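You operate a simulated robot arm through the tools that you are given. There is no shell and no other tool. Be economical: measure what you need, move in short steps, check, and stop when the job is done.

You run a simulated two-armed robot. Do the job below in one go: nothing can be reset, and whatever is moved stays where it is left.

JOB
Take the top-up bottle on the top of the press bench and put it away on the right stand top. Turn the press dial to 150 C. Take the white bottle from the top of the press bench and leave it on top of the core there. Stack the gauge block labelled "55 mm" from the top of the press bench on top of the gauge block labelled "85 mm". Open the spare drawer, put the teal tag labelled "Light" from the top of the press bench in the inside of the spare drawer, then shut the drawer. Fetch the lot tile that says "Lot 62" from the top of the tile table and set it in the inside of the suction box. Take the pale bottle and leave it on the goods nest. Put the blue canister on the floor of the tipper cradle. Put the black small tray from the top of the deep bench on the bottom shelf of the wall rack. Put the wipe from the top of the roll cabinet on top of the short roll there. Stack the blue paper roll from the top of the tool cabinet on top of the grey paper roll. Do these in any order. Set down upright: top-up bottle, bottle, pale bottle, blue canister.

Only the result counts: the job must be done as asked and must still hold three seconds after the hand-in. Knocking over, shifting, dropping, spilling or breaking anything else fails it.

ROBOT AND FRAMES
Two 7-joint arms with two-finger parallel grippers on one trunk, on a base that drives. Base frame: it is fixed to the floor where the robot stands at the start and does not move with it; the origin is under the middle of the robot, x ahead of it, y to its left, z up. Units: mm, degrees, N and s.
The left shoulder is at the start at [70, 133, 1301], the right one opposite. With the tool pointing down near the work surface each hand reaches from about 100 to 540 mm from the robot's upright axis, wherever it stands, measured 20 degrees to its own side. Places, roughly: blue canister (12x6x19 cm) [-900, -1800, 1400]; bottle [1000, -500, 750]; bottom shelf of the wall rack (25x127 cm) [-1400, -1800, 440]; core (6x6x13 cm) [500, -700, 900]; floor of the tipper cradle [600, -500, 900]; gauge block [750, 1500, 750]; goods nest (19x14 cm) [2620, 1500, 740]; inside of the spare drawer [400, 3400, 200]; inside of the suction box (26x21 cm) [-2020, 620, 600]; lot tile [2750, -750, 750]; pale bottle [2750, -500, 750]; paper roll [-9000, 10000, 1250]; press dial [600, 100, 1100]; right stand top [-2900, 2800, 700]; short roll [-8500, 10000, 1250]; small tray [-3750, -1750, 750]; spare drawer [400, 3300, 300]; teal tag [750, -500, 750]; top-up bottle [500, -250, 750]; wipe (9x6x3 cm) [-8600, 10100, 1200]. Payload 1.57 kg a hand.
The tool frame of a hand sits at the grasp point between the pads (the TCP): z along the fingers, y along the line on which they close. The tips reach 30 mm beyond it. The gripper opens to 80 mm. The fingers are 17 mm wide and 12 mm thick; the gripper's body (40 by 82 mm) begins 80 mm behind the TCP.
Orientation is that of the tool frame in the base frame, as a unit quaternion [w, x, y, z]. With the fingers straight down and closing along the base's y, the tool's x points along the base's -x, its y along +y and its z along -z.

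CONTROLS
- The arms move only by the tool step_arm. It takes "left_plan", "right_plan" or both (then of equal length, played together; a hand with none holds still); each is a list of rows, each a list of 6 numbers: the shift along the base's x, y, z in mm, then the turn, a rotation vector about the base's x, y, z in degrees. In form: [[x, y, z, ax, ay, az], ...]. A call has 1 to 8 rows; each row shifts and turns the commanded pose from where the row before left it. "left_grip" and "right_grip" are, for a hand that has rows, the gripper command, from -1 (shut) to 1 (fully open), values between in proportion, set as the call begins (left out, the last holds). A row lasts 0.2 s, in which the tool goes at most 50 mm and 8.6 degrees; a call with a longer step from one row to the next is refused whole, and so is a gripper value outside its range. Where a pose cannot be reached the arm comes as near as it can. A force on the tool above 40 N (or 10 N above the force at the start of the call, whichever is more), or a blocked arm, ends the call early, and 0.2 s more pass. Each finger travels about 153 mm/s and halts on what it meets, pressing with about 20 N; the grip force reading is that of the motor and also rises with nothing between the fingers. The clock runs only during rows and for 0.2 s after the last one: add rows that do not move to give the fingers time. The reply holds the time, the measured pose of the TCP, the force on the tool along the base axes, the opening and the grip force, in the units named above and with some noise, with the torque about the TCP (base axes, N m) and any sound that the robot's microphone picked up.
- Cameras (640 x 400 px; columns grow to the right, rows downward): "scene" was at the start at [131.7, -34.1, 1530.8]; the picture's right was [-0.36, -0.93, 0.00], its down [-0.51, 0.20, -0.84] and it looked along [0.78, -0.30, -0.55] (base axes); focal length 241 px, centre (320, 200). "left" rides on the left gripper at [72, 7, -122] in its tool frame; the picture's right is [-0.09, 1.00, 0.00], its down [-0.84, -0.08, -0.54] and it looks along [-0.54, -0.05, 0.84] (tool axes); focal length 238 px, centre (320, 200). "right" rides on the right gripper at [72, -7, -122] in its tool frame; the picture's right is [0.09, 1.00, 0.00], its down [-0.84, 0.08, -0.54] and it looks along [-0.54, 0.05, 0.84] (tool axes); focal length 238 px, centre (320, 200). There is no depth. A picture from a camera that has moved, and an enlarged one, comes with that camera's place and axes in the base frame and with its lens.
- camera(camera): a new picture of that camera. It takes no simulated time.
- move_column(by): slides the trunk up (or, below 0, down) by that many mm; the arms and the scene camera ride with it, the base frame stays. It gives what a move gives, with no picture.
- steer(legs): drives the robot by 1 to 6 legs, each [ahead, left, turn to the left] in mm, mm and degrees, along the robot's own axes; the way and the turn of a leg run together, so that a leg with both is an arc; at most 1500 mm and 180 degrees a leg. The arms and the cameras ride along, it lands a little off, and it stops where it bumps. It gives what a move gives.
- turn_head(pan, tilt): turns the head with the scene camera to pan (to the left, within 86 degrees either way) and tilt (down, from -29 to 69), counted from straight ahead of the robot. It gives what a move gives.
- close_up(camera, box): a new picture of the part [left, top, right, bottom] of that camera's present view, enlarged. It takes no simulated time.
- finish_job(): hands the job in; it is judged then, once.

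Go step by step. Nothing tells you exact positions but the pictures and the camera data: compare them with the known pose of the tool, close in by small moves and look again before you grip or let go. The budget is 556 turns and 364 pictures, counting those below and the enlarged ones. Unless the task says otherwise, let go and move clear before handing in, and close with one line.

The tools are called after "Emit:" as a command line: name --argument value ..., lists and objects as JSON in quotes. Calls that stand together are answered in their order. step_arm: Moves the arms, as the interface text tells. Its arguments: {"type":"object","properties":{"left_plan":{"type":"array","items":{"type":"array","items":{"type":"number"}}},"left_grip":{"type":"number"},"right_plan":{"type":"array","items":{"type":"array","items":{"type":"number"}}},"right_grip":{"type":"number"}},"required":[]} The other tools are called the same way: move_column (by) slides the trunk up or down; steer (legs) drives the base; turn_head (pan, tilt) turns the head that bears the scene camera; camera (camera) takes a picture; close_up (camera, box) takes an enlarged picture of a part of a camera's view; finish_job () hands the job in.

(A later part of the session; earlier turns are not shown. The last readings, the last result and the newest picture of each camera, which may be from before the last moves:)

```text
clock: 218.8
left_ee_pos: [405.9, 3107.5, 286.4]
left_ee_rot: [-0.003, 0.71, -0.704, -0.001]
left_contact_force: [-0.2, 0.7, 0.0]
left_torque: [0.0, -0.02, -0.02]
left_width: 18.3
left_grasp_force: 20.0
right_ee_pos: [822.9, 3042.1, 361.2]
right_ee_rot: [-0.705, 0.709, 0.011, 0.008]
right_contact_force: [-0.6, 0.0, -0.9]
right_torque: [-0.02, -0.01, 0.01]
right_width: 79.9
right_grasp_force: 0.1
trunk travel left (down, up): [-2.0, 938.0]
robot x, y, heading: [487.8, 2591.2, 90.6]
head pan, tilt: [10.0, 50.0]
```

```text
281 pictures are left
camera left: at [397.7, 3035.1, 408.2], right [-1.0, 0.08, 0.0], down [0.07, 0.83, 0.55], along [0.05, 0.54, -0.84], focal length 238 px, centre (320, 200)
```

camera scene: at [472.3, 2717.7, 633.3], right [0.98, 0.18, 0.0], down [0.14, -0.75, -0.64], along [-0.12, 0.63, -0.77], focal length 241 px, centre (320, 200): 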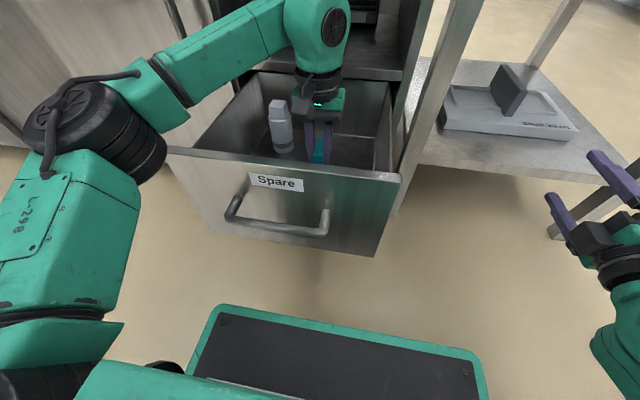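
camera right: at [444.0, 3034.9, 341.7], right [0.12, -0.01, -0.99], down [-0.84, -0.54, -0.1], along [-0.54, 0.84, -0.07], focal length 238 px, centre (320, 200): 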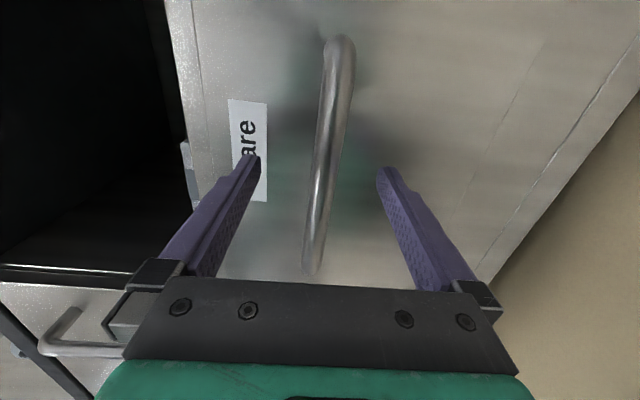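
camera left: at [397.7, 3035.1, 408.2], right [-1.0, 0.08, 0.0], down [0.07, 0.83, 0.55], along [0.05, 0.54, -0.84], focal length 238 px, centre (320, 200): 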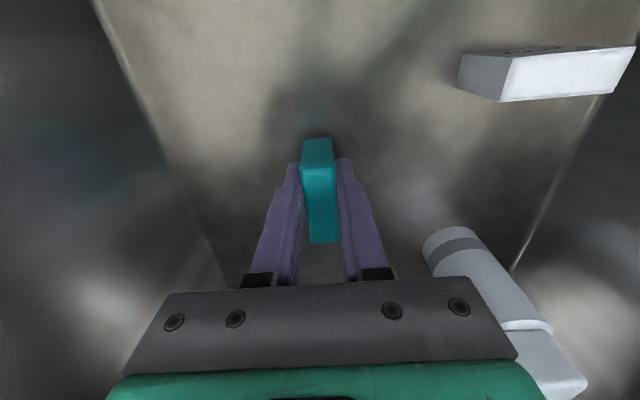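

Emit:
step_arm --left_plan '[[12, 0, 0, 0, 0, 0], [0, 0, -8, 0, 0, 0], [0, 0, -8, 0, 0, 0], [0, 0, -8, 0, 0, 0], [0, 0, 0, 0, 0, 0]]'

Emit:
camera --camera "left"

```text
clock: 220.0
left_ee_pos: [416.3, 3108.1, 270.3]
left_ee_rot: [-0.008, 0.709, -0.705, -0.006]
left_contact_force: [-0.4, -6.1, 18.3]
left_torque: [-0.22, 0.02, -0.01]
left_width: 18.5
left_grasp_force: 19.6
right_ee_pos: [823.4, 3040.8, 364.8]
right_ee_rot: [-0.707, 0.707, 0.009, 0.007]
right_contact_force: [-0.1, 0.2, -0.2]
right_torque: [0.05, -0.02, -0.04]
right_width: 80.2
right_grasp_force: 0.0
trunk travel left (down, up): [-2.0, 938.0]
robot x, y, heading: [488.0, 2593.2, 90.5]
head pan, tilt: [10.0, 50.0]
```

```text
280 pictures are left
camera left: at [409.9, 3033.2, 391.8], right [-1.0, 0.08, 0.0], down [0.07, 0.83, 0.56], along [0.05, 0.56, -0.83], focal length 238 px, centre (320, 200)
```

left: 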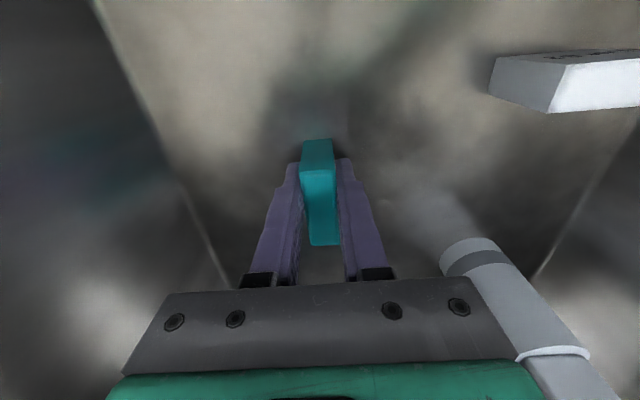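

Tag touches the drawer floor. I ease off, release, and lift out.

Emit:
step_arm --left_plan '[[0, 0, 4, 0, 0, 0], [0, 0, 0, 0, 0, 0]]'

Emit:
step_arm --left_plan '[[0, 0, 0, 0, 0, 0], [0, 0, 0, 0, 0, 0], [0, 0, 20, 0, 0, 0], [0, 0, 40, 0, 0, 0], [0, 0, 45, 0, 0, 0]]' --left_grip 0.1

Emit:
camera --camera "left"

```text
clock: 220.6
left_ee_pos: [416.2, 3107.8, 272.6]
left_ee_rot: [-0.006, 0.71, -0.704, -0.007]
left_contact_force: [0.1, 0.0, -0.1]
left_torque: [0.0, 0.02, 0.0]
left_width: 18.6
left_grasp_force: 20.2
right_ee_pos: [822.4, 3040.6, 363.0]
right_ee_rot: [-0.706, 0.708, 0.011, 0.008]
right_contact_force: [-0.9, -0.4, -0.7]
right_torque: [-0.03, 0.02, -0.01]
right_width: 80.1
right_grasp_force: 0.0
trunk travel left (down, up): [-2.0, 938.0]
robot x, y, heading: [487.6, 2596.2, 90.1]
head pan, tilt: [10.0, 50.0]
```

```text
clock: 221.8
left_ee_pos: [417.3, 3107.4, 369.1]
left_ee_rot: [-0.002, 0.71, -0.704, 0.001]
left_contact_force: [-0.1, 0.4, 0.0]
left_torque: [-0.04, 0.01, -0.04]
left_width: 43.8
left_grasp_force: 0.0
right_ee_pos: [822.2, 3042.6, 360.7]
right_ee_rot: [-0.704, 0.71, 0.011, 0.01]
right_contact_force: [-0.4, -0.5, 0.1]
right_torque: [0.0, -0.02, -0.01]
right_width: 79.9
right_grasp_force: 0.0
trunk travel left (down, up): [-2.0, 938.0]
robot x, y, heading: [486.3, 2594.6, 90.5]
head pan, tilt: [10.0, 50.0]
```

```text
279 pictures are left
camera left: at [409.9, 3035.8, 491.7], right [-1.0, 0.09, 0.0], down [0.07, 0.84, 0.54], along [0.05, 0.54, -0.84], focal length 238 px, centre (320, 200)
```

left: 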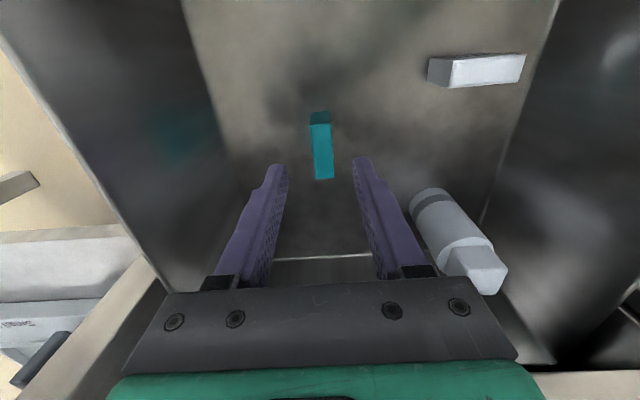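

Tag stands in the drawer. I lift out, back off and re-align the right hand with the handle to shut it.

Emit:
move_column --by 300

Emit:
steer --legs '[[-260, 0, 0], [0, 451, 0]]'

Emit:
move_column --by -300

Emit:
turn_head --pan -20 --tilt 40

Emit:
camera --camera "scene"

Emit:
camera --camera "right"

```text
clock: 224.8
left_ee_pos: [415.9, 3107.6, 669.3]
left_ee_rot: [-0.003, 0.71, -0.704, 0.0]
left_contact_force: [-0.6, 0.1, -0.3]
left_torque: [-0.01, 0.01, -0.02]
left_width: 43.8
left_grasp_force: 0.1
right_ee_pos: [822.9, 3042.0, 660.4]
right_ee_rot: [-0.704, 0.71, 0.011, 0.008]
right_contact_force: [0.6, 0.1, -0.6]
right_torque: [0.01, 0.02, 0.02]
right_width: 80.0
right_grasp_force: 0.0
trunk travel left (down, up): [-302.0, 638.0]
robot x, y, heading: [488.6, 2597.8, 90.4]
head pan, tilt: [10.0, 50.0]
```

```text
clock: 229.0
left_ee_pos: [-34.5, 2840.8, 669.3]
left_ee_rot: [-0.002, 0.71, -0.704, 0.0]
left_contact_force: [0.2, -0.1, -0.1]
left_torque: [-0.01, -0.01, -0.02]
left_width: 43.8
left_grasp_force: 0.0
right_ee_pos: [369.7, 2775.3, 661.0]
right_ee_rot: [-0.704, 0.71, 0.012, 0.009]
right_contact_force: [0.4, 0.7, -0.4]
right_torque: [0.03, 0.01, 0.0]
right_width: 80.0
right_grasp_force: 0.1
trunk travel left (down, up): [-302.0, 638.0]
robot x, y, heading: [35.0, 2324.6, 90.5]
head pan, tilt: [10.0, 50.0]
```

```text
clock: 232.0
left_ee_pos: [-34.2, 2841.2, 369.3]
left_ee_rot: [-0.002, 0.71, -0.705, 0.0]
left_contact_force: [-0.3, 0.0, 0.0]
left_torque: [0.0, 0.03, 0.01]
left_width: 44.3
left_grasp_force: 0.1
right_ee_pos: [370.9, 2775.7, 361.2]
right_ee_rot: [-0.703, 0.711, 0.012, 0.01]
right_contact_force: [0.1, 0.2, -0.1]
right_torque: [-0.03, -0.02, -0.01]
right_width: 80.1
right_grasp_force: 0.0
trunk travel left (down, up): [-2.0, 938.0]
robot x, y, heading: [35.6, 2324.4, 90.6]
head pan, tilt: [10.0, 50.0]
```

```text
clock: 232.9
left_ee_pos: [-33.8, 2840.7, 370.0]
left_ee_rot: [-0.003, 0.71, -0.704, 0.0]
left_contact_force: [0.0, 0.5, 0.1]
left_torque: [0.04, -0.02, -0.03]
left_width: 44.2
left_grasp_force: 0.1
right_ee_pos: [370.1, 2775.2, 361.7]
right_ee_rot: [-0.704, 0.71, 0.012, 0.009]
right_contact_force: [-0.4, 0.3, 0.2]
right_torque: [0.03, -0.03, -0.03]
right_width: 80.0
right_grasp_force: 0.1
trunk travel left (down, up): [-2.0, 938.0]
robot x, y, heading: [34.5, 2327.8, 90.5]
head pan, tilt: [-20.0, 40.0]
```

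```text
278 pictures are left
camera scene: at [63.1, 2454.8, 647.5], right [0.94, -0.33, 0.0], down [-0.21, -0.61, -0.77], along [0.26, 0.72, -0.64], focal length 241 px, centre (320, 200)
```

scene: 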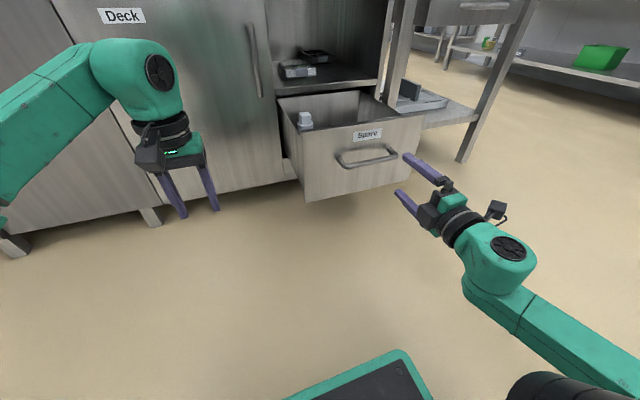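

```text
277 pictures are left
camera right: at [442.2, 2653.5, 371.1], right [0.12, -0.01, -0.99], down [-0.83, -0.55, -0.1], along [-0.54, 0.84, -0.07], focal length 238 px, centre (320, 200)
```

right: 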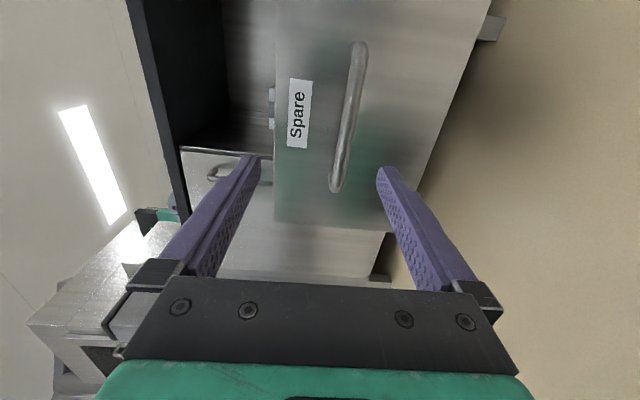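

I retract the left hand, lower the right to handle height, and advance to grip it.

Emit:
step_arm --right_plan '[[0, 25, -31, 0, 0, 0], [0, 45, 0, 0, 0, 0], [0, 45, 0, 0, 0, 0], [0, 14, 0, 0, 0, 0], [0, 0, 0, 0, 0, 0]]' --left_plan '[[0, -40, 15, 0, 0, 0], [0, -40, 15, 0, 0, 0], [0, -40, 15, 0, 0, 0], [0, -40, 15, 0, 0, 0], [0, -30, 15, 0, 0, 0]]'

Emit:
close_up --camera "scene" --box '[300, 100, 460, 200]'

Emit:
camera --camera "right"

```text
clock: 234.1
left_ee_pos: [-33.9, 2649.9, 443.9]
left_ee_rot: [-0.002, 0.71, -0.704, 0.0]
left_contact_force: [-0.6, -0.1, -1.1]
left_torque: [-0.03, -0.02, 0.03]
left_width: 43.9
left_grasp_force: 0.0
right_ee_pos: [371.7, 2905.0, 330.7]
right_ee_rot: [-0.703, 0.711, 0.012, 0.009]
right_contact_force: [0.4, -0.5, 0.4]
right_torque: [0.0, 0.01, 0.01]
right_width: 79.9
right_grasp_force: 0.1
trunk travel left (down, up): [-2.0, 938.0]
robot x, y, heading: [36.6, 2327.2, 90.2]
head pan, tilt: [-20.0, 40.0]
```

```text
4.00 times, centred on (380, 150) of scene
camera zoom: at [63.1, 2454.8, 647.5], right [0.94, -0.33, 0.0], down [-0.22, -0.61, -0.77], along [0.26, 0.72, -0.64], focal length 963 px, centre (80, 400)
```

zoom: 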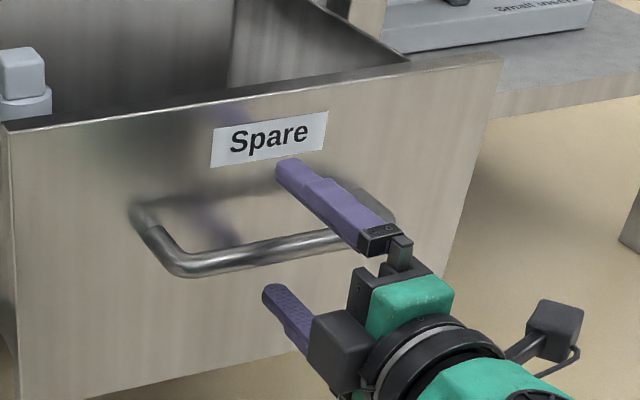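

```text
275 pictures are left
camera right: at [442.4, 2782.7, 339.9], right [0.12, -0.01, -0.99], down [-0.83, -0.55, -0.1], along [-0.54, 0.84, -0.07], focal length 238 px, centre (320, 200)
```

right: 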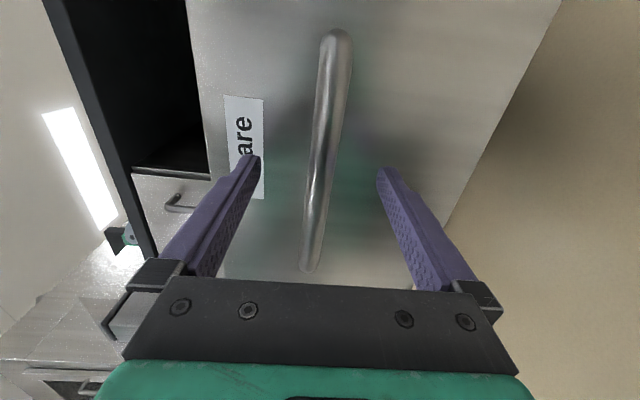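

Emit:
step_arm --right_plan '[[0, 0, 0, 0, 0, 0], [0, 0, 0, 0, 0, 0], [0, 0, 0, 0, 0, 0], [0, 0, 0, 0, 0, 0]]' --right_grip -1

Emit:
steer --legs '[[245, 0, 0]]'

Emit:
camera --camera "scene"

```text
clock: 235.1
left_ee_pos: [-34.0, 2650.2, 444.9]
left_ee_rot: [-0.002, 0.71, -0.704, 0.0]
left_contact_force: [-0.1, 0.4, -0.5]
left_torque: [0.03, 0.02, 0.0]
left_width: 43.9
left_grasp_force: 0.1
right_ee_pos: [370.1, 2904.8, 330.6]
right_ee_rot: [-0.704, 0.711, 0.011, 0.01]
right_contact_force: [-0.3, 2.5, 1.6]
right_torque: [-0.01, 0.63, 0.02]
right_width: 16.3
right_grasp_force: 31.5
trunk travel left (down, up): [-2.0, 938.0]
robot x, y, heading: [34.9, 2327.4, 90.2]
head pan, tilt: [-20.0, 40.0]
```

```text
clock: 236.9
left_ee_pos: [-37.4, 2895.6, 444.7]
left_ee_rot: [-0.002, 0.71, -0.704, -0.001]
left_contact_force: [-0.9, 0.2, -0.1]
left_torque: [0.01, 0.01, 0.01]
left_width: 44.0
left_grasp_force: 0.1
right_ee_pos: [371.2, 3150.3, 331.0]
right_ee_rot: [-0.704, 0.71, 0.009, 0.01]
right_contact_force: [28.3, 4.4, 3.5]
right_torque: [0.01, 0.58, 0.15]
right_width: 15.9
right_grasp_force: 31.1
trunk travel left (down, up): [-2.0, 938.0]
robot x, y, heading: [33.5, 2573.1, 90.5]
head pan, tilt: [-20.0, 40.0]
```

```text
274 pictures are left
camera scene: at [61.9, 2699.7, 647.6], right [0.94, -0.33, 0.0], down [-0.22, -0.61, -0.77], along [0.25, 0.72, -0.64], focal length 241 px, centre (320, 200)
```

scene: 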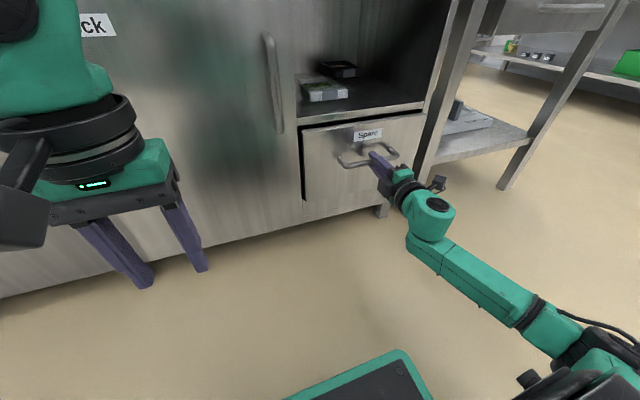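

Almost shut; I push the rest with the arm.

Emit:
step_arm --right_plan '[[0, 5, 0, 0, 0, 0], [0, 5, 0, 0, 0, 0], [0, 4, 0, 0, 0, 0], [0, 4, 0, 0, 0, 0], [0, 0, 0, 0, 0, 0]]'

Emit:
close_up --camera "scene" --box '[280, 80, 460, 220]'

```text
clock: 238.1
left_ee_pos: [-35.9, 2895.0, 444.4]
left_ee_rot: [-0.002, 0.71, -0.704, -0.001]
left_contact_force: [-0.2, -0.2, -0.1]
left_torque: [-0.02, -0.01, 0.0]
left_width: 43.7
left_grasp_force: 0.0
right_ee_pos: [370.1, 3168.3, 329.5]
right_ee_rot: [-0.704, 0.71, 0.009, 0.012]
right_contact_force: [0.3, -35.0, -6.1]
right_torque: [-0.03, 0.55, -0.03]
right_width: 16.1
right_grasp_force: 32.1
trunk travel left (down, up): [-2.0, 938.0]
robot x, y, heading: [32.9, 2569.1, 90.3]
head pan, tilt: [-20.0, 40.0]
```

```text
2.86 times, centred on (370, 150) of scene
camera zoom: at [61.6, 2699.1, 647.6], right [0.94, -0.33, 0.0], down [-0.22, -0.6, -0.77], along [0.26, 0.72, -0.64], focal length 688 px, centre (177, 343)
```

zoom: 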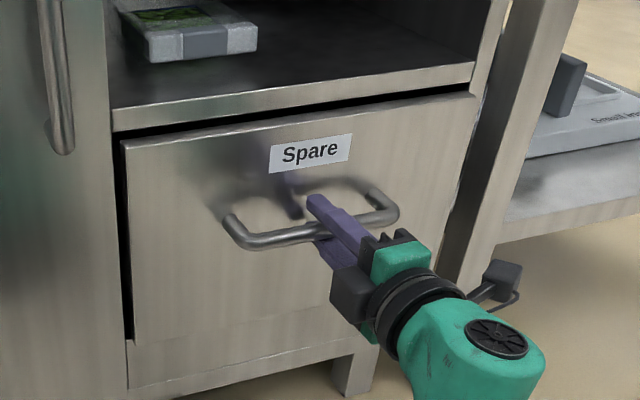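

Shut (hard stop felt). I release and back off.

Emit:
step_arm --right_plan '[[0, 0, 0, 0, 0, 0], [0, 0, 0, 0, 0, 0], [0, 0, 0, 0, 0, 0], [0, -40, 0, 0, 0, 0], [0, -45, 0, 0, 0, 0], [0, -45, 0, 0, 0, 0], [0, -45, 0, 0, 0, 0]]' --right_grip 1

Emit:
close_up --camera "scene" --box '[280, 80, 460, 220]'

```text
clock: 239.7
left_ee_pos: [-36.6, 2895.0, 443.8]
left_ee_rot: [-0.003, 0.71, -0.704, 0.0]
left_contact_force: [-0.3, 0.3, 0.0]
left_torque: [0.0, 0.0, -0.01]
left_width: 43.9
left_grasp_force: 0.0
right_ee_pos: [370.2, 2992.5, 331.1]
right_ee_rot: [-0.704, 0.71, 0.011, 0.012]
right_contact_force: [0.2, 0.0, 0.2]
right_torque: [0.02, -0.03, 0.02]
right_width: 79.9
right_grasp_force: 0.1
trunk travel left (down, up): [-2.0, 938.0]
robot x, y, heading: [33.4, 2569.1, 90.5]
head pan, tilt: [-20.0, 40.0]
```

```text
2.86 times, centred on (370, 150) of scene
camera zoom: at [61.1, 2700.0, 647.5], right [0.94, -0.33, 0.0], down [-0.21, -0.61, -0.77], along [0.26, 0.72, -0.64], focal length 688 px, centre (177, 343)
```

zoom: 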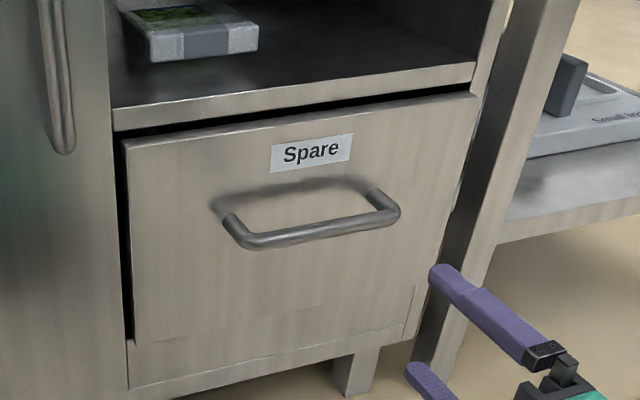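

The drawer is shut. I raise the trunk, return the right hand to pointing down, and go look at the gauge blocks.

Emit:
steer --legs '[[-400, 0, 0]]'

Emit:
move_column --by 400

Emit:
move_column --by 400

Emit:
step_arm --right_plan '[[0, 0, 0, 0, 8.5, 0], [0, 0, 0, 0, 8.5, 0], [0, 0, 0, 0, 8.5, 0], [0, 0, 0, 0, 8.5, 0], [0, 0, 0, 0, 8.5, 0], [0, 0, 0, 0, 8.5, 0], [0, 0, 0, 0, 8.5, 0], [0, 0, 0, 0, 8.5, 0]]'

Emit:
step_arm --right_plan '[[0, 0, 0, 0, 8.5, 0], [0, 0, 0, 0, 8.5, 0], [0, 0, 0, 0, 5, 0], [0, 0, 0, -8.5, 0, 0], [0, 0, 0, -8.5, 0, 0], [0, 0, 0, -8.5, 0, 0], [0, 0, 0, -8.5, 0, 0], [0, 0, 0, -8.5, 0, 0]]'

Emit:
step_arm --right_plan '[[0, 0, 0, -8.5, 0, 0], [0, 0, 0, -8.5, 0, 0], [0, 0, 0, -8.5, 0, 0], [0, 0, 0, -8.5, 0, 0], [0, 0, 0, -8.5, 0, 0], [0, 0, 0, -5, 0, 0]]'

Emit:
turn_head --pan -86 --tilt 30

Emit:
camera --camera "scene"

```text
clock: 242.2
left_ee_pos: [-32.7, 2495.5, 444.4]
left_ee_rot: [-0.002, 0.711, -0.704, 0.0]
left_contact_force: [0.6, -0.5, 0.3]
left_torque: [-0.01, -0.01, 0.0]
left_width: 44.0
left_grasp_force: 0.2
right_ee_pos: [372.3, 2594.7, 330.1]
right_ee_rot: [-0.704, 0.71, 0.011, 0.011]
right_contact_force: [0.4, 0.0, -0.5]
right_torque: [-0.01, -0.01, -0.04]
right_width: 80.0
right_grasp_force: 0.1
trunk travel left (down, up): [-2.0, 938.0]
robot x, y, heading: [37.9, 2171.8, 90.4]
head pan, tilt: [-20.0, 40.0]
```

```text
clock: 246.1
left_ee_pos: [-32.7, 2495.5, 844.4]
left_ee_rot: [-0.002, 0.711, -0.703, 0.001]
left_contact_force: [0.3, -0.1, 0.4]
left_torque: [0.0, 0.0, 0.04]
left_width: 43.8
left_grasp_force: 0.1
right_ee_pos: [373.4, 2593.7, 731.5]
right_ee_rot: [-0.704, 0.71, 0.01, 0.011]
right_contact_force: [-1.0, 1.2, 0.3]
right_torque: [0.0, -0.01, 0.0]
right_width: 80.1
right_grasp_force: 0.0
trunk travel left (down, up): [-402.0, 538.0]
robot x, y, heading: [40.5, 2171.0, 90.4]
head pan, tilt: [-20.0, 40.0]
```

```text
clock: 249.9
left_ee_pos: [-33.5, 2495.4, 1243.5]
left_ee_rot: [-0.003, 0.711, -0.703, 0.0]
left_contact_force: [0.2, -0.6, 0.4]
left_torque: [0.0, -0.02, -0.02]
left_width: 43.9
left_grasp_force: 0.1
right_ee_pos: [373.5, 2593.4, 1131.1]
right_ee_rot: [-0.703, 0.711, 0.01, 0.01]
right_contact_force: [-0.2, 0.1, -0.6]
right_torque: [-0.01, 0.03, -0.01]
right_width: 80.2
right_grasp_force: 0.1
trunk travel left (down, up): [-802.0, 138.0]
robot x, y, heading: [39.9, 2170.1, 90.6]
head pan, tilt: [-20.0, 40.0]
```

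```text
clock: 251.7
left_ee_pos: [-33.2, 2495.1, 1244.0]
left_ee_rot: [-0.003, 0.711, -0.703, -0.001]
left_contact_force: [0.4, -0.5, -0.4]
left_torque: [0.03, -0.02, 0.0]
left_width: 44.2
left_grasp_force: 0.0
right_ee_pos: [373.2, 2593.9, 1129.6]
right_ee_rot: [-0.588, 0.593, -0.387, -0.39]
right_contact_force: [0.0, -0.1, -0.6]
right_torque: [0.02, 0.03, 0.0]
right_width: 79.7
right_grasp_force: 0.1
trunk travel left (down, up): [-802.0, 138.0]
robot x, y, heading: [39.3, 2171.4, 90.5]
head pan, tilt: [-20.0, 40.0]
```

```text
clock: 253.5
left_ee_pos: [-33.3, 2496.5, 1243.8]
left_ee_rot: [-0.002, 0.711, -0.703, 0.001]
left_contact_force: [0.0, 0.1, 0.5]
left_torque: [-0.03, 0.0, -0.02]
left_width: 44.0
left_grasp_force: 0.0
right_ee_pos: [386.2, 2630.5, 1107.9]
right_ee_rot: [-0.284, 0.66, -0.635, -0.283]
right_contact_force: [0.9, -0.1, 0.6]
right_torque: [-0.05, 0.01, 0.01]
right_width: 79.9
right_grasp_force: 0.1
right hand out of reach, approached as far as the arm can: row 5, 6
trunk travel left (down, up): [-802.0, 138.0]
robot x, y, heading: [41.4, 2170.7, 90.7]
head pan, tilt: [-20.0, 40.0]
```

```text
clock: 254.9
left_ee_pos: [-33.6, 2496.3, 1243.9]
left_ee_rot: [-0.001, 0.711, -0.704, 0.001]
left_contact_force: [-0.6, -1.1, 0.2]
left_torque: [-0.03, 0.0, 0.0]
left_width: 44.0
left_grasp_force: 0.0
right_ee_pos: [387.1, 2629.4, 1109.1]
right_ee_rot: [0.004, 0.717, -0.698, -0.002]
right_contact_force: [0.1, 0.7, 0.1]
right_torque: [0.0, 0.01, -0.01]
right_width: 80.0
right_grasp_force: 0.0
trunk travel left (down, up): [-802.0, 138.0]
robot x, y, heading: [35.9, 2170.1, 90.5]
head pan, tilt: [-20.0, 40.0]
```

```text
clock: 256.2
left_ee_pos: [-33.7, 2496.1, 1244.4]
left_ee_rot: [-0.003, 0.71, -0.704, 0.0]
left_contact_force: [0.0, -0.4, -0.2]
left_torque: [-0.01, -0.04, 0.0]
left_width: 44.0
left_grasp_force: 0.0
right_ee_pos: [387.6, 2628.9, 1110.8]
right_ee_rot: [0.003, 0.718, -0.696, -0.003]
right_contact_force: [0.0, -0.2, 0.5]
right_torque: [-0.02, -0.01, 0.0]
right_width: 80.0
right_grasp_force: 0.0
trunk travel left (down, up): [-802.0, 138.0]
robot x, y, heading: [36.1, 2172.7, 90.6]
head pan, tilt: [-85.9, 30.0]
```

```text
271 pictures are left
camera scene: at [126.7, 2227.9, 1462.9], right [0.08, -1.0, 0.0], down [-0.5, -0.04, -0.87], along [0.86, 0.07, -0.5], focal length 241 px, centre (320, 200)
```

scene: 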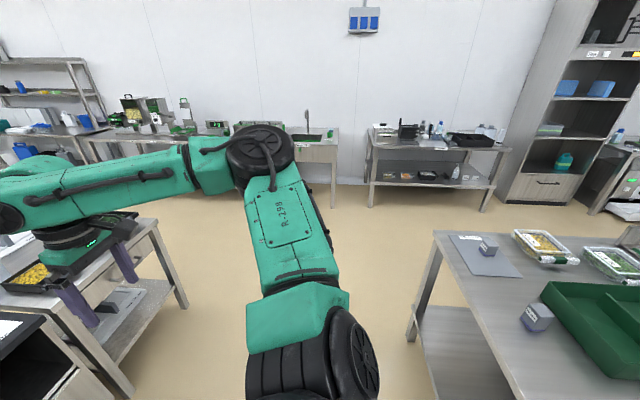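

Emit:
close_up --camera "scene" --box '[420, 220, 580, 340]'

```text
3.33 times, centred on (500, 280) of scene
camera zoom: at [126.7, 2227.9, 1462.9], right [0.08, -1.0, 0.0], down [-0.5, -0.04, -0.87], along [0.86, 0.07, -0.5], focal length 803 px, centre (-280, -67)
```

zoom: 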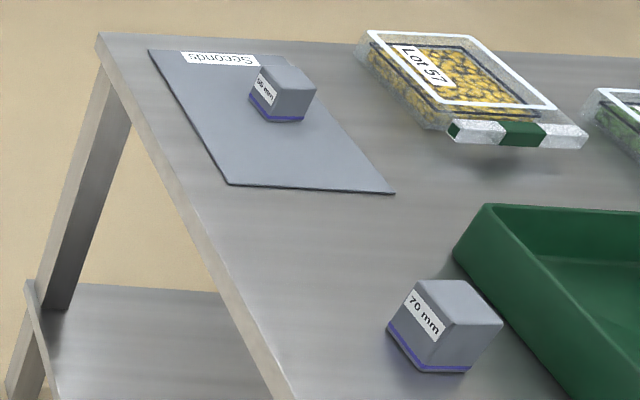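

Emit:
close_up --camera "scene" --box '[472, 230, 512, 255]'

Emit:
steer --legs '[[0, 0, -90], [0, -350, 0]]'

Emit:
turn_head --pan -20 --tilt 35

Emit:
camera --camera "scene"

```text
16.00 times, centred on (492, 242) of scene
camera zoom: at [126.7, 2227.9, 1462.9], right [0.08, -1.0, 0.0], down [-0.5, -0.04, -0.87], along [0.86, 0.07, -0.5], focal length 3853 px, centre (-2432, -480)
```

zoom: 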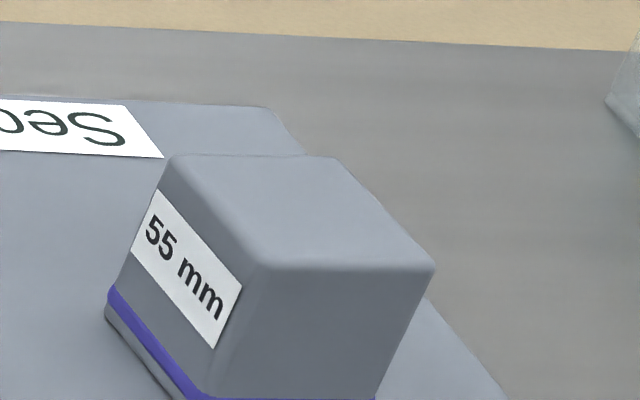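

```text
clock: 262.4
left_ee_pos: [363.3, 1892.7, 1243.8]
left_ee_rot: [0.002, -0.001, 1.0, -0.003]
left_contact_force: [-0.7, -0.3, -0.3]
left_torque: [-0.03, 0.02, 0.03]
left_width: 44.1
left_grasp_force: 0.2
right_ee_pos: [491.0, 1471.6, 1112.0]
right_ee_rot: [-0.001, -0.011, 1.0, 0.004]
right_contact_force: [0.0, -0.3, -0.1]
right_torque: [-0.03, 0.0, 0.0]
right_width: 80.0
right_grasp_force: 0.1
trunk travel left (down, up): [-802.0, 138.0]
robot x, y, heading: [42.2, 1826.0, 0.0]
head pan, tilt: [-85.9, 30.0]
```

```text
clock: 263.7
left_ee_pos: [363.7, 1891.4, 1244.7]
left_ee_rot: [0.002, -0.001, 1.0, -0.001]
left_contact_force: [1.2, 0.1, -0.7]
left_torque: [0.01, 0.0, -0.03]
left_width: 44.3
left_grasp_force: 0.1
right_ee_pos: [491.3, 1469.4, 1110.0]
right_ee_rot: [0.0, -0.01, 1.0, 0.005]
right_contact_force: [0.4, 0.0, 0.7]
right_torque: [0.04, -0.02, -0.04]
right_width: 80.1
right_grasp_force: 0.0
trunk travel left (down, up): [-802.0, 138.0]
robot x, y, heading: [36.5, 1823.9, 0.1]
head pan, tilt: [-20.0, 35.0]
```

```text
268 pictures are left
camera scene: at [170.5, 1790.6, 1455.1], right [-0.34, -0.94, 0.0], down [-0.54, 0.2, -0.82], along [0.77, -0.28, -0.57], focal length 241 px, centre (320, 200)
```

scene: 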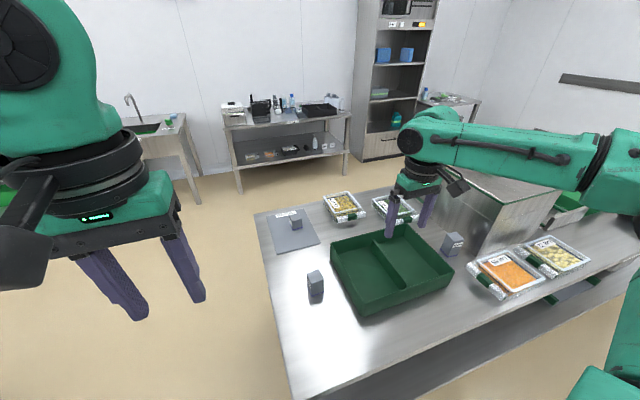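

Emit:
close_up --camera "scene" --box '[430, 225, 478, 260]'

Emit:
camera --camera "right"

```text
11.43 times, centred on (454, 242) of scene
camera zoom: at [170.5, 1790.6, 1455.1], right [-0.34, -0.94, 0.0], down [-0.54, 0.2, -0.82], along [0.77, -0.28, -0.57], focal length 2752 px, centre (-1211, -286)
```

zoom: 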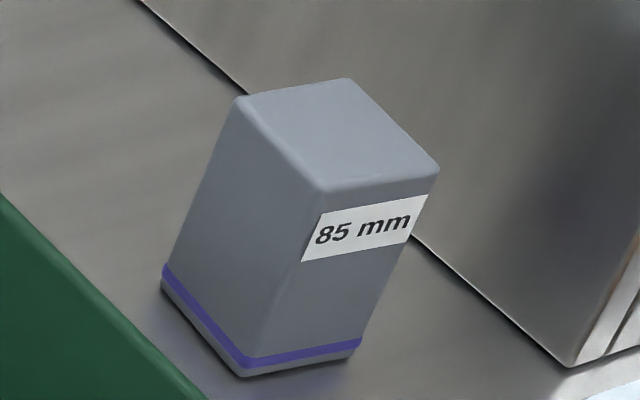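

```text
266 pictures are left
camera right: at [420.0, 1460.2, 1232.1], right [-0.11, 0.99, 0.01], down [0.84, 0.09, 0.54], along [0.54, 0.07, -0.84], focal length 238 px, centre (320, 200)
```

right: 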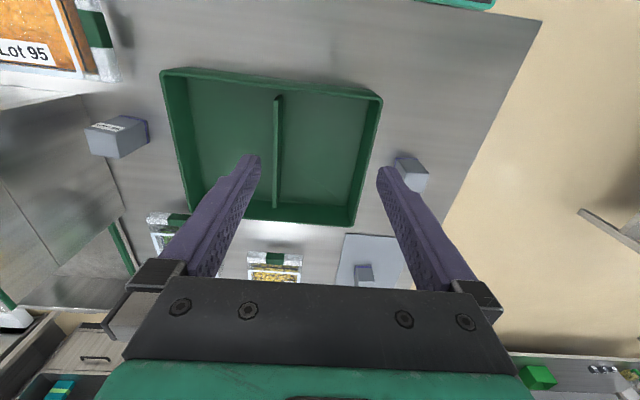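

55 mm sits on the mat at ~[894, 1624], 85 mm at ~[578, 1150]. I go to the bench's +y end to pick the 55 mm block.

Emit:
steer --legs '[[0, 500, 0], [1060, 0, 0], [0, 0, -90], [200, 0, 0]]'

Emit:
step_arm --right_plan '[[40, 0, 0, 0, 0, 0], [40, 0, 0, 0, 0, 0], [40, 0, 0, 0, 0, 0], [35, 0, 0, 0, 0, 0], [0, 0, 0, 0, 0, 0]]'

Emit:
turn_head --pan -15 --tilt 45

Emit:
camera --camera "scene"

Emit:
camera --camera "right"

```text
clock: 276.8
left_ee_pos: [1169.2, 1802.8, 1245.9]
left_ee_rot: [0.001, 0.707, 0.707, -0.003]
left_contact_force: [-0.3, 0.4, 0.1]
left_torque: [-0.01, -0.01, 0.03]
left_width: 44.0
left_grasp_force: 0.2
right_ee_pos: [746.9, 1675.5, 1111.3]
right_ee_rot: [0.004, 0.701, 0.714, 0.002]
right_contact_force: [-1.0, 0.7, -0.3]
right_torque: [-0.03, -0.01, -0.01]
right_width: 79.9
right_grasp_force: 0.1
trunk travel left (down, up): [-802.0, 138.0]
robot x, y, heading: [1100.6, 2120.7, -89.8]
head pan, tilt: [-20.0, 35.0]
```

```text
clock: 277.9
left_ee_pos: [1168.5, 1800.3, 1244.7]
left_ee_rot: [0.0, 0.707, 0.707, -0.003]
left_contact_force: [-0.1, 0.2, -0.1]
left_torque: [-0.01, 0.0, 0.0]
left_width: 44.0
left_grasp_force: 0.1
right_ee_pos: [900.7, 1672.8, 1110.1]
right_ee_rot: [0.003, 0.7, 0.714, 0.003]
right_contact_force: [0.0, 0.5, 0.0]
right_torque: [0.0, 0.01, -0.02]
right_width: 80.0
right_grasp_force: 0.0
trunk travel left (down, up): [-802.0, 138.0]
robot x, y, heading: [1104.0, 2127.9, -89.9]
head pan, tilt: [-20.0, 35.0]
```

```text
clock: 278.7
left_ee_pos: [1168.8, 1798.9, 1244.9]
left_ee_rot: [-0.001, 0.707, 0.707, -0.002]
left_contact_force: [-0.1, -0.6, 0.6]
left_torque: [-0.01, 0.04, -0.02]
left_width: 44.0
left_grasp_force: 0.0
right_ee_pos: [901.3, 1671.8, 1109.7]
right_ee_rot: [0.002, 0.7, 0.714, 0.004]
right_contact_force: [-0.1, 0.6, -1.2]
right_torque: [0.0, -0.03, 0.01]
right_width: 80.1
right_grasp_force: 0.0
trunk travel left (down, up): [-802.0, 138.0]
robot x, y, heading: [1099.4, 2123.4, -90.1]
head pan, tilt: [-15.0, 45.0]
```

```text
265 pictures are left
camera scene: at [1077.6, 1994.2, 1440.3], right [-0.97, 0.26, 0.0], down [0.18, 0.68, -0.71], along [-0.18, -0.68, -0.71], focal length 241 px, centre (320, 200)
```

scene: 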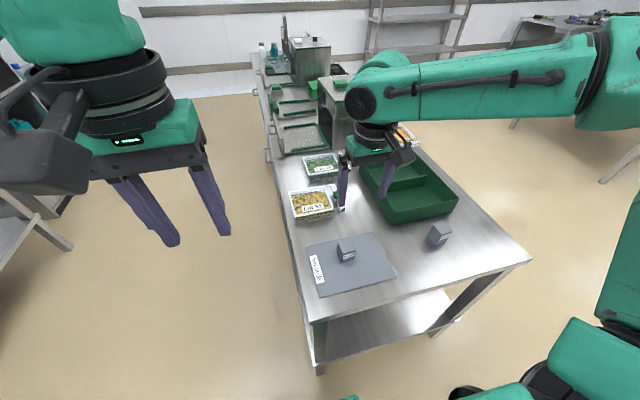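

```text
264 pictures are left
camera right: at [891.5, 1743.2, 1232.3], right [0.99, 0.11, 0.01], down [0.09, -0.84, 0.54], along [0.07, -0.54, -0.84], focal length 238 px, centre (320, 200)
```

right: 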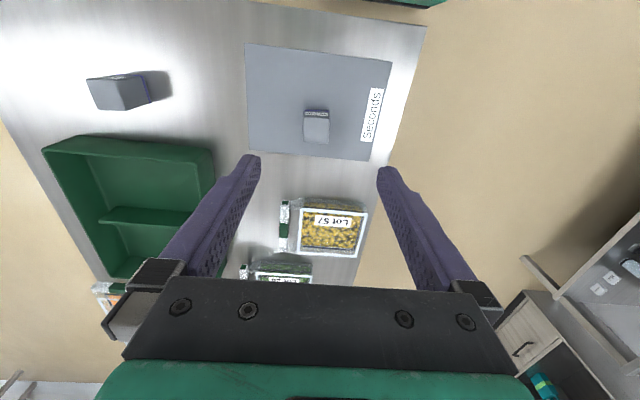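

Block top is at [903, 1634, 852]. I align and lower.

Emit:
step_arm --right_plan '[[2, -37, 0, 0, 0, 1], [0, 0, 0, 0, 0, 0]]'

Emit:
move_column --by -210

Emit:
camera --camera "right"

```text
clock: 279.3
left_ee_pos: [1168.6, 1801.2, 1244.5]
left_ee_rot: [0.0, 0.707, 0.707, -0.003]
left_contact_force: [0.0, 1.1, 0.5]
left_torque: [-0.01, 0.02, -0.01]
left_width: 44.1
left_grasp_force: 0.1
right_ee_pos: [902.2, 1636.6, 1108.6]
right_ee_rot: [0.002, 0.695, 0.719, 0.003]
right_contact_force: [-0.5, 0.7, 0.2]
right_torque: [-0.02, -0.05, -0.01]
right_width: 80.1
right_grasp_force: 0.1
trunk travel left (down, up): [-802.0, 138.0]
robot x, y, heading: [1098.3, 2126.5, -89.9]
head pan, tilt: [-15.0, 45.0]
```

```text
clock: 281.5
left_ee_pos: [1169.3, 1801.3, 1033.9]
left_ee_rot: [0.0, 0.707, 0.707, -0.002]
left_contact_force: [0.0, 0.3, 0.6]
left_torque: [-0.03, -0.01, 0.01]
left_width: 44.0
left_grasp_force: 0.0
right_ee_pos: [904.2, 1635.4, 899.0]
right_ee_rot: [0.003, 0.694, 0.72, 0.003]
right_contact_force: [0.3, 0.1, -0.5]
right_torque: [-0.01, -0.02, 0.01]
right_width: 80.0
right_grasp_force: 0.0
trunk travel left (down, up): [-592.0, 348.0]
robot x, y, heading: [1096.5, 2126.0, -90.2]
head pan, tilt: [-15.0, 45.0]
```

```text
263 pictures are left
camera right: at [892.6, 1706.6, 1022.0], right [0.99, 0.13, 0.01], down [0.1, -0.83, 0.54], along [0.08, -0.54, -0.84], focal length 238 px, centre (320, 200)
```

right: 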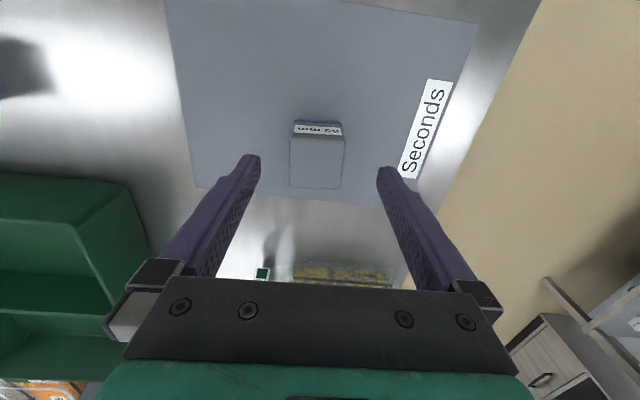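

Emit:
step_arm --right_plan '[[-1, -1, -30, 0, 0, -2], [0, 0, -30, 0, 0, 0], [0, 0, 0, 0, 0, 0]]'

Emit:
step_arm --right_plan '[[0, 0, 0, 0, 0, 0], [0, 0, 0, 0, 0, 0], [0, 0, 0, 0, 0, 0]]' --right_grip -1

Emit:
camera --camera "right"

```text
clock: 282.3
left_ee_pos: [1168.5, 1798.7, 1035.0]
left_ee_rot: [0.0, 0.707, 0.707, -0.003]
left_contact_force: [-0.6, -0.5, 0.6]
left_torque: [-0.01, 0.0, 0.0]
left_width: 44.0
left_grasp_force: 0.0
right_ee_pos: [902.6, 1633.9, 839.4]
right_ee_rot: [0.003, 0.706, 0.709, 0.004]
right_contact_force: [0.1, -0.4, -0.2]
right_torque: [-0.01, -0.01, 0.02]
right_width: 79.9
right_grasp_force: 0.1
trunk travel left (down, up): [-592.0, 348.0]
robot x, y, heading: [1098.2, 2124.1, -89.8]
head pan, tilt: [-15.0, 45.0]
```

```text
clock: 283.1
left_ee_pos: [1168.5, 1799.1, 1034.0]
left_ee_rot: [-0.001, 0.707, 0.708, -0.002]
left_contact_force: [-0.8, 0.6, -0.2]
left_torque: [-0.04, 0.0, 0.01]
left_width: 44.1
left_grasp_force: 0.1
right_ee_pos: [901.9, 1633.9, 838.9]
right_ee_rot: [0.003, 0.706, 0.708, 0.003]
right_contact_force: [-0.1, -0.9, -0.1]
right_torque: [-0.02, 0.04, 0.03]
right_width: 42.1
right_grasp_force: 19.9
trunk travel left (down, up): [-592.0, 348.0]
robot x, y, heading: [1103.4, 2126.5, -90.1]
head pan, tilt: [-15.0, 45.0]
```

```text
262 pictures are left
camera right: at [894.1, 1705.4, 961.8], right [1.0, 0.09, 0.01], down [0.07, -0.84, 0.54], along [0.06, -0.54, -0.84], focal length 238 px, centre (320, 200)
```

right: 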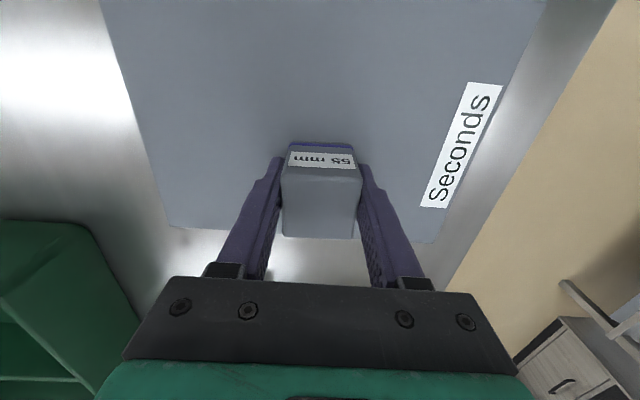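

Gripped (42 mm). I lift and drive around to the near side by the 85 mm block.

Emit:
move_column --by 250

Emit:
steer --legs '[[-250, 0, 0], [0, 0, 90], [-1150, 0, 0], [0, -900, 0]]'

Emit:
turn_head --pan -15 --tilt 45

Emit:
camera --camera "scene"

Emit:
camera --camera "right"

```text
clock: 285.7
left_ee_pos: [1169.4, 1799.0, 1283.6]
left_ee_rot: [0.0, 0.706, 0.708, -0.002]
left_contact_force: [0.5, -0.1, -0.4]
left_torque: [0.0, -0.01, -0.05]
left_width: 43.6
left_grasp_force: 0.0
right_ee_pos: [902.2, 1634.6, 1089.5]
right_ee_rot: [0.001, 0.706, 0.708, 0.004]
right_contact_force: [0.0, 1.1, -0.8]
right_torque: [0.04, 0.0, 0.0]
right_width: 42.1
right_grasp_force: 20.0
trunk travel left (down, up): [-842.0, 98.0]
robot x, y, heading: [1099.7, 2124.4, -90.0]
head pan, tilt: [-15.0, 45.0]
```

```text
clock: 301.1
left_ee_pos: [285.4, 1541.2, 1283.8]
left_ee_rot: [0.001, 0.001, 1.0, -0.001]
left_contact_force: [-0.6, 0.1, 0.1]
left_torque: [-0.01, -0.02, 0.0]
left_width: 43.9
left_grasp_force: 0.1
right_ee_pos: [450.9, 1272.8, 1088.8]
right_ee_rot: [0.0, 0.002, 1.0, 0.004]
right_contact_force: [-0.1, 1.2, -1.0]
right_torque: [-0.02, 0.02, -0.02]
right_width: 42.0
right_grasp_force: 19.7
trunk travel left (down, up): [-842.0, 98.0]
robot x, y, heading: [-35.7, 1470.4, -0.1]
head pan, tilt: [-15.0, 45.0]
```

```text
clock: 301.7
left_ee_pos: [285.6, 1541.1, 1284.4]
left_ee_rot: [0.001, 0.001, 1.0, -0.002]
left_contact_force: [0.8, 0.0, 0.9]
left_torque: [0.02, 0.02, 0.0]
left_width: 43.8
left_grasp_force: 0.1
right_ee_pos: [451.5, 1273.4, 1088.7]
right_ee_rot: [-0.001, 0.001, 1.0, 0.004]
right_contact_force: [0.4, -0.3, -1.4]
right_torque: [-0.02, -0.02, 0.01]
right_width: 41.7
right_grasp_force: 20.4
trunk travel left (down, up): [-842.0, 98.0]
robot x, y, heading: [-40.4, 1473.0, -0.2]
head pan, tilt: [-15.0, 45.0]
```

```text
261 pictures are left
camera scene: at [88.0, 1450.1, 1480.2], right [-0.26, -0.96, 0.0], down [-0.68, 0.19, -0.71], along [0.68, -0.19, -0.71], focal length 241 px, centre (320, 200)
```

scene: 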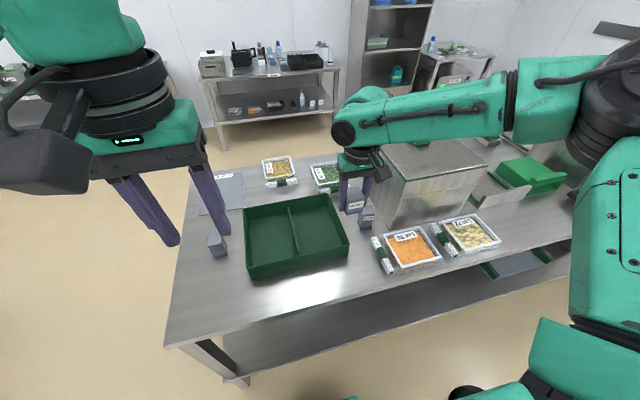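

```text
260 pictures are left
camera right: at [378.7, 1265.7, 1211.7], right [-0.09, 1.0, 0.01], down [0.84, 0.07, 0.54], along [0.54, 0.06, -0.84], focal length 238 px, centre (320, 200)
```

right: 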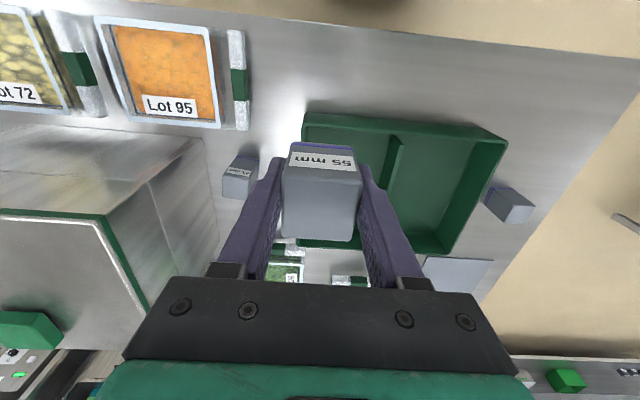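

The 85 mm block is at [574, 1155], top ≈ 882. I move the base so the block hangs above it.

Emit:
steer --legs '[[115, -115, 0]]'

Emit:
camera --camera "right"

Emit:
camera --camera "scene"

```text
clock: 303.1
left_ee_pos: [399.1, 1428.3, 1284.4]
left_ee_rot: [0.003, 0.002, 1.0, -0.003]
left_contact_force: [-0.3, 0.6, 0.4]
left_torque: [-0.06, -0.04, 0.03]
left_width: 44.1
left_grasp_force: 0.0
right_ee_pos: [562.8, 1159.6, 1090.4]
right_ee_rot: [0.001, 0.0, 1.0, 0.003]
right_contact_force: [-1.1, 0.2, -2.1]
right_torque: [-0.05, -0.04, 0.0]
right_width: 41.8
right_grasp_force: 19.8
trunk travel left (down, up): [-842.0, 98.0]
robot x, y, heading: [70.6, 1359.5, -0.4]
head pan, tilt: [-15.0, 45.0]
```

```text
259 pictures are left
camera right: at [491.0, 1152.6, 1213.1], right [-0.09, 1.0, 0.01], down [0.84, 0.07, 0.54], along [0.54, 0.05, -0.84], focal length 238 px, centre (320, 200)
```

right: 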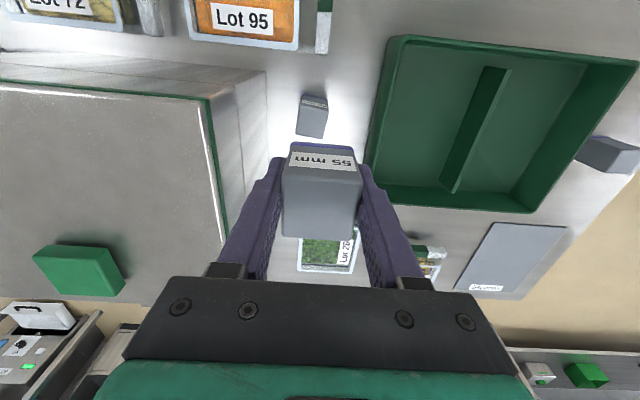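

```text
258 pictures are left
camera scene: at [199.6, 1337.3, 1480.6], right [-0.26, -0.96, 0.0], down [-0.68, 0.18, -0.71], along [0.68, -0.19, -0.71], focal length 241 px, centre (320, 200)
```

scene: 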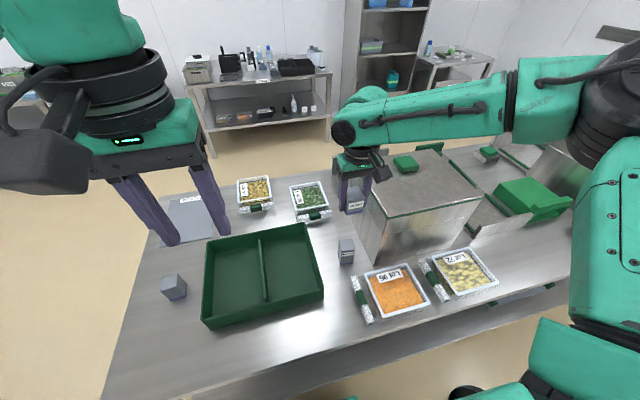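

Emit:
step_arm --right_plan '[[15, -10, 0, 0, 0, 0], [0, 0, 0, 0, 0, 0]]'

Emit:
move_column --by -130

Emit:
camera --camera "right"

Emit:
close_up --camera "scene" --box '[270, 90, 430, 210]'

```text
clock: 303.8
left_ee_pos: [398.8, 1425.7, 1284.3]
left_ee_rot: [0.001, 0.002, 1.0, -0.002]
left_contact_force: [0.4, -0.5, -0.1]
left_torque: [0.0, -0.04, -0.04]
left_width: 43.9
left_grasp_force: 0.1
right_ee_pos: [579.8, 1149.1, 1089.7]
right_ee_rot: [0.001, 0.001, 1.0, 0.005]
right_contact_force: [0.3, -0.6, -2.0]
right_torque: [-0.02, -0.02, 0.01]
right_width: 41.7
right_grasp_force: 19.7
trunk travel left (down, up): [-842.0, 98.0]
robot x, y, heading: [74.1, 1359.8, -0.4]
head pan, tilt: [-15.0, 45.0]
```

```text
clock: 305.3
left_ee_pos: [400.7, 1425.5, 1154.4]
left_ee_rot: [0.001, 0.002, 1.0, -0.002]
left_contact_force: [0.5, -0.5, 0.6]
left_torque: [0.04, -0.03, 0.03]
left_width: 44.1
left_grasp_force: 0.1
right_ee_pos: [579.4, 1149.1, 958.5]
right_ee_rot: [-0.001, 0.001, 1.0, 0.004]
right_contact_force: [0.3, -0.2, -1.9]
right_torque: [-0.02, 0.0, 0.02]
right_width: 41.5
right_grasp_force: 19.8
trunk travel left (down, up): [-712.0, 228.0]
robot x, y, heading: [75.2, 1359.2, -0.2]
head pan, tilt: [-15.0, 45.0]
```

```text
257 pictures are left
camera right: at [508.4, 1140.5, 1081.2], right [-0.09, 1.0, 0.01], down [0.84, 0.07, 0.54], along [0.54, 0.06, -0.84], focal length 238 px, centre (320, 200)
```

right: 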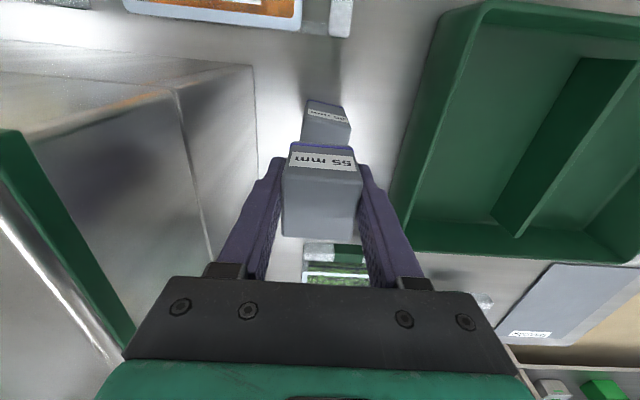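

```text
3.33 times, centred on (350, 150) of scene
camera zoom: at [202.4, 1334.4, 1350.3], right [-0.26, -0.96, 0.0], down [-0.68, 0.19, -0.71], along [0.68, -0.19, -0.71], focal length 803 px, centre (220, 367)
```

zoom: 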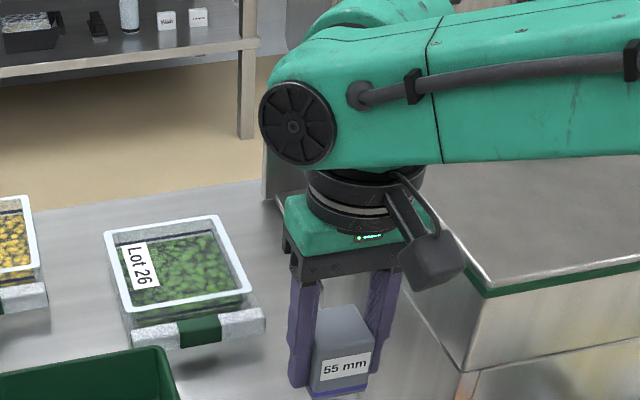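

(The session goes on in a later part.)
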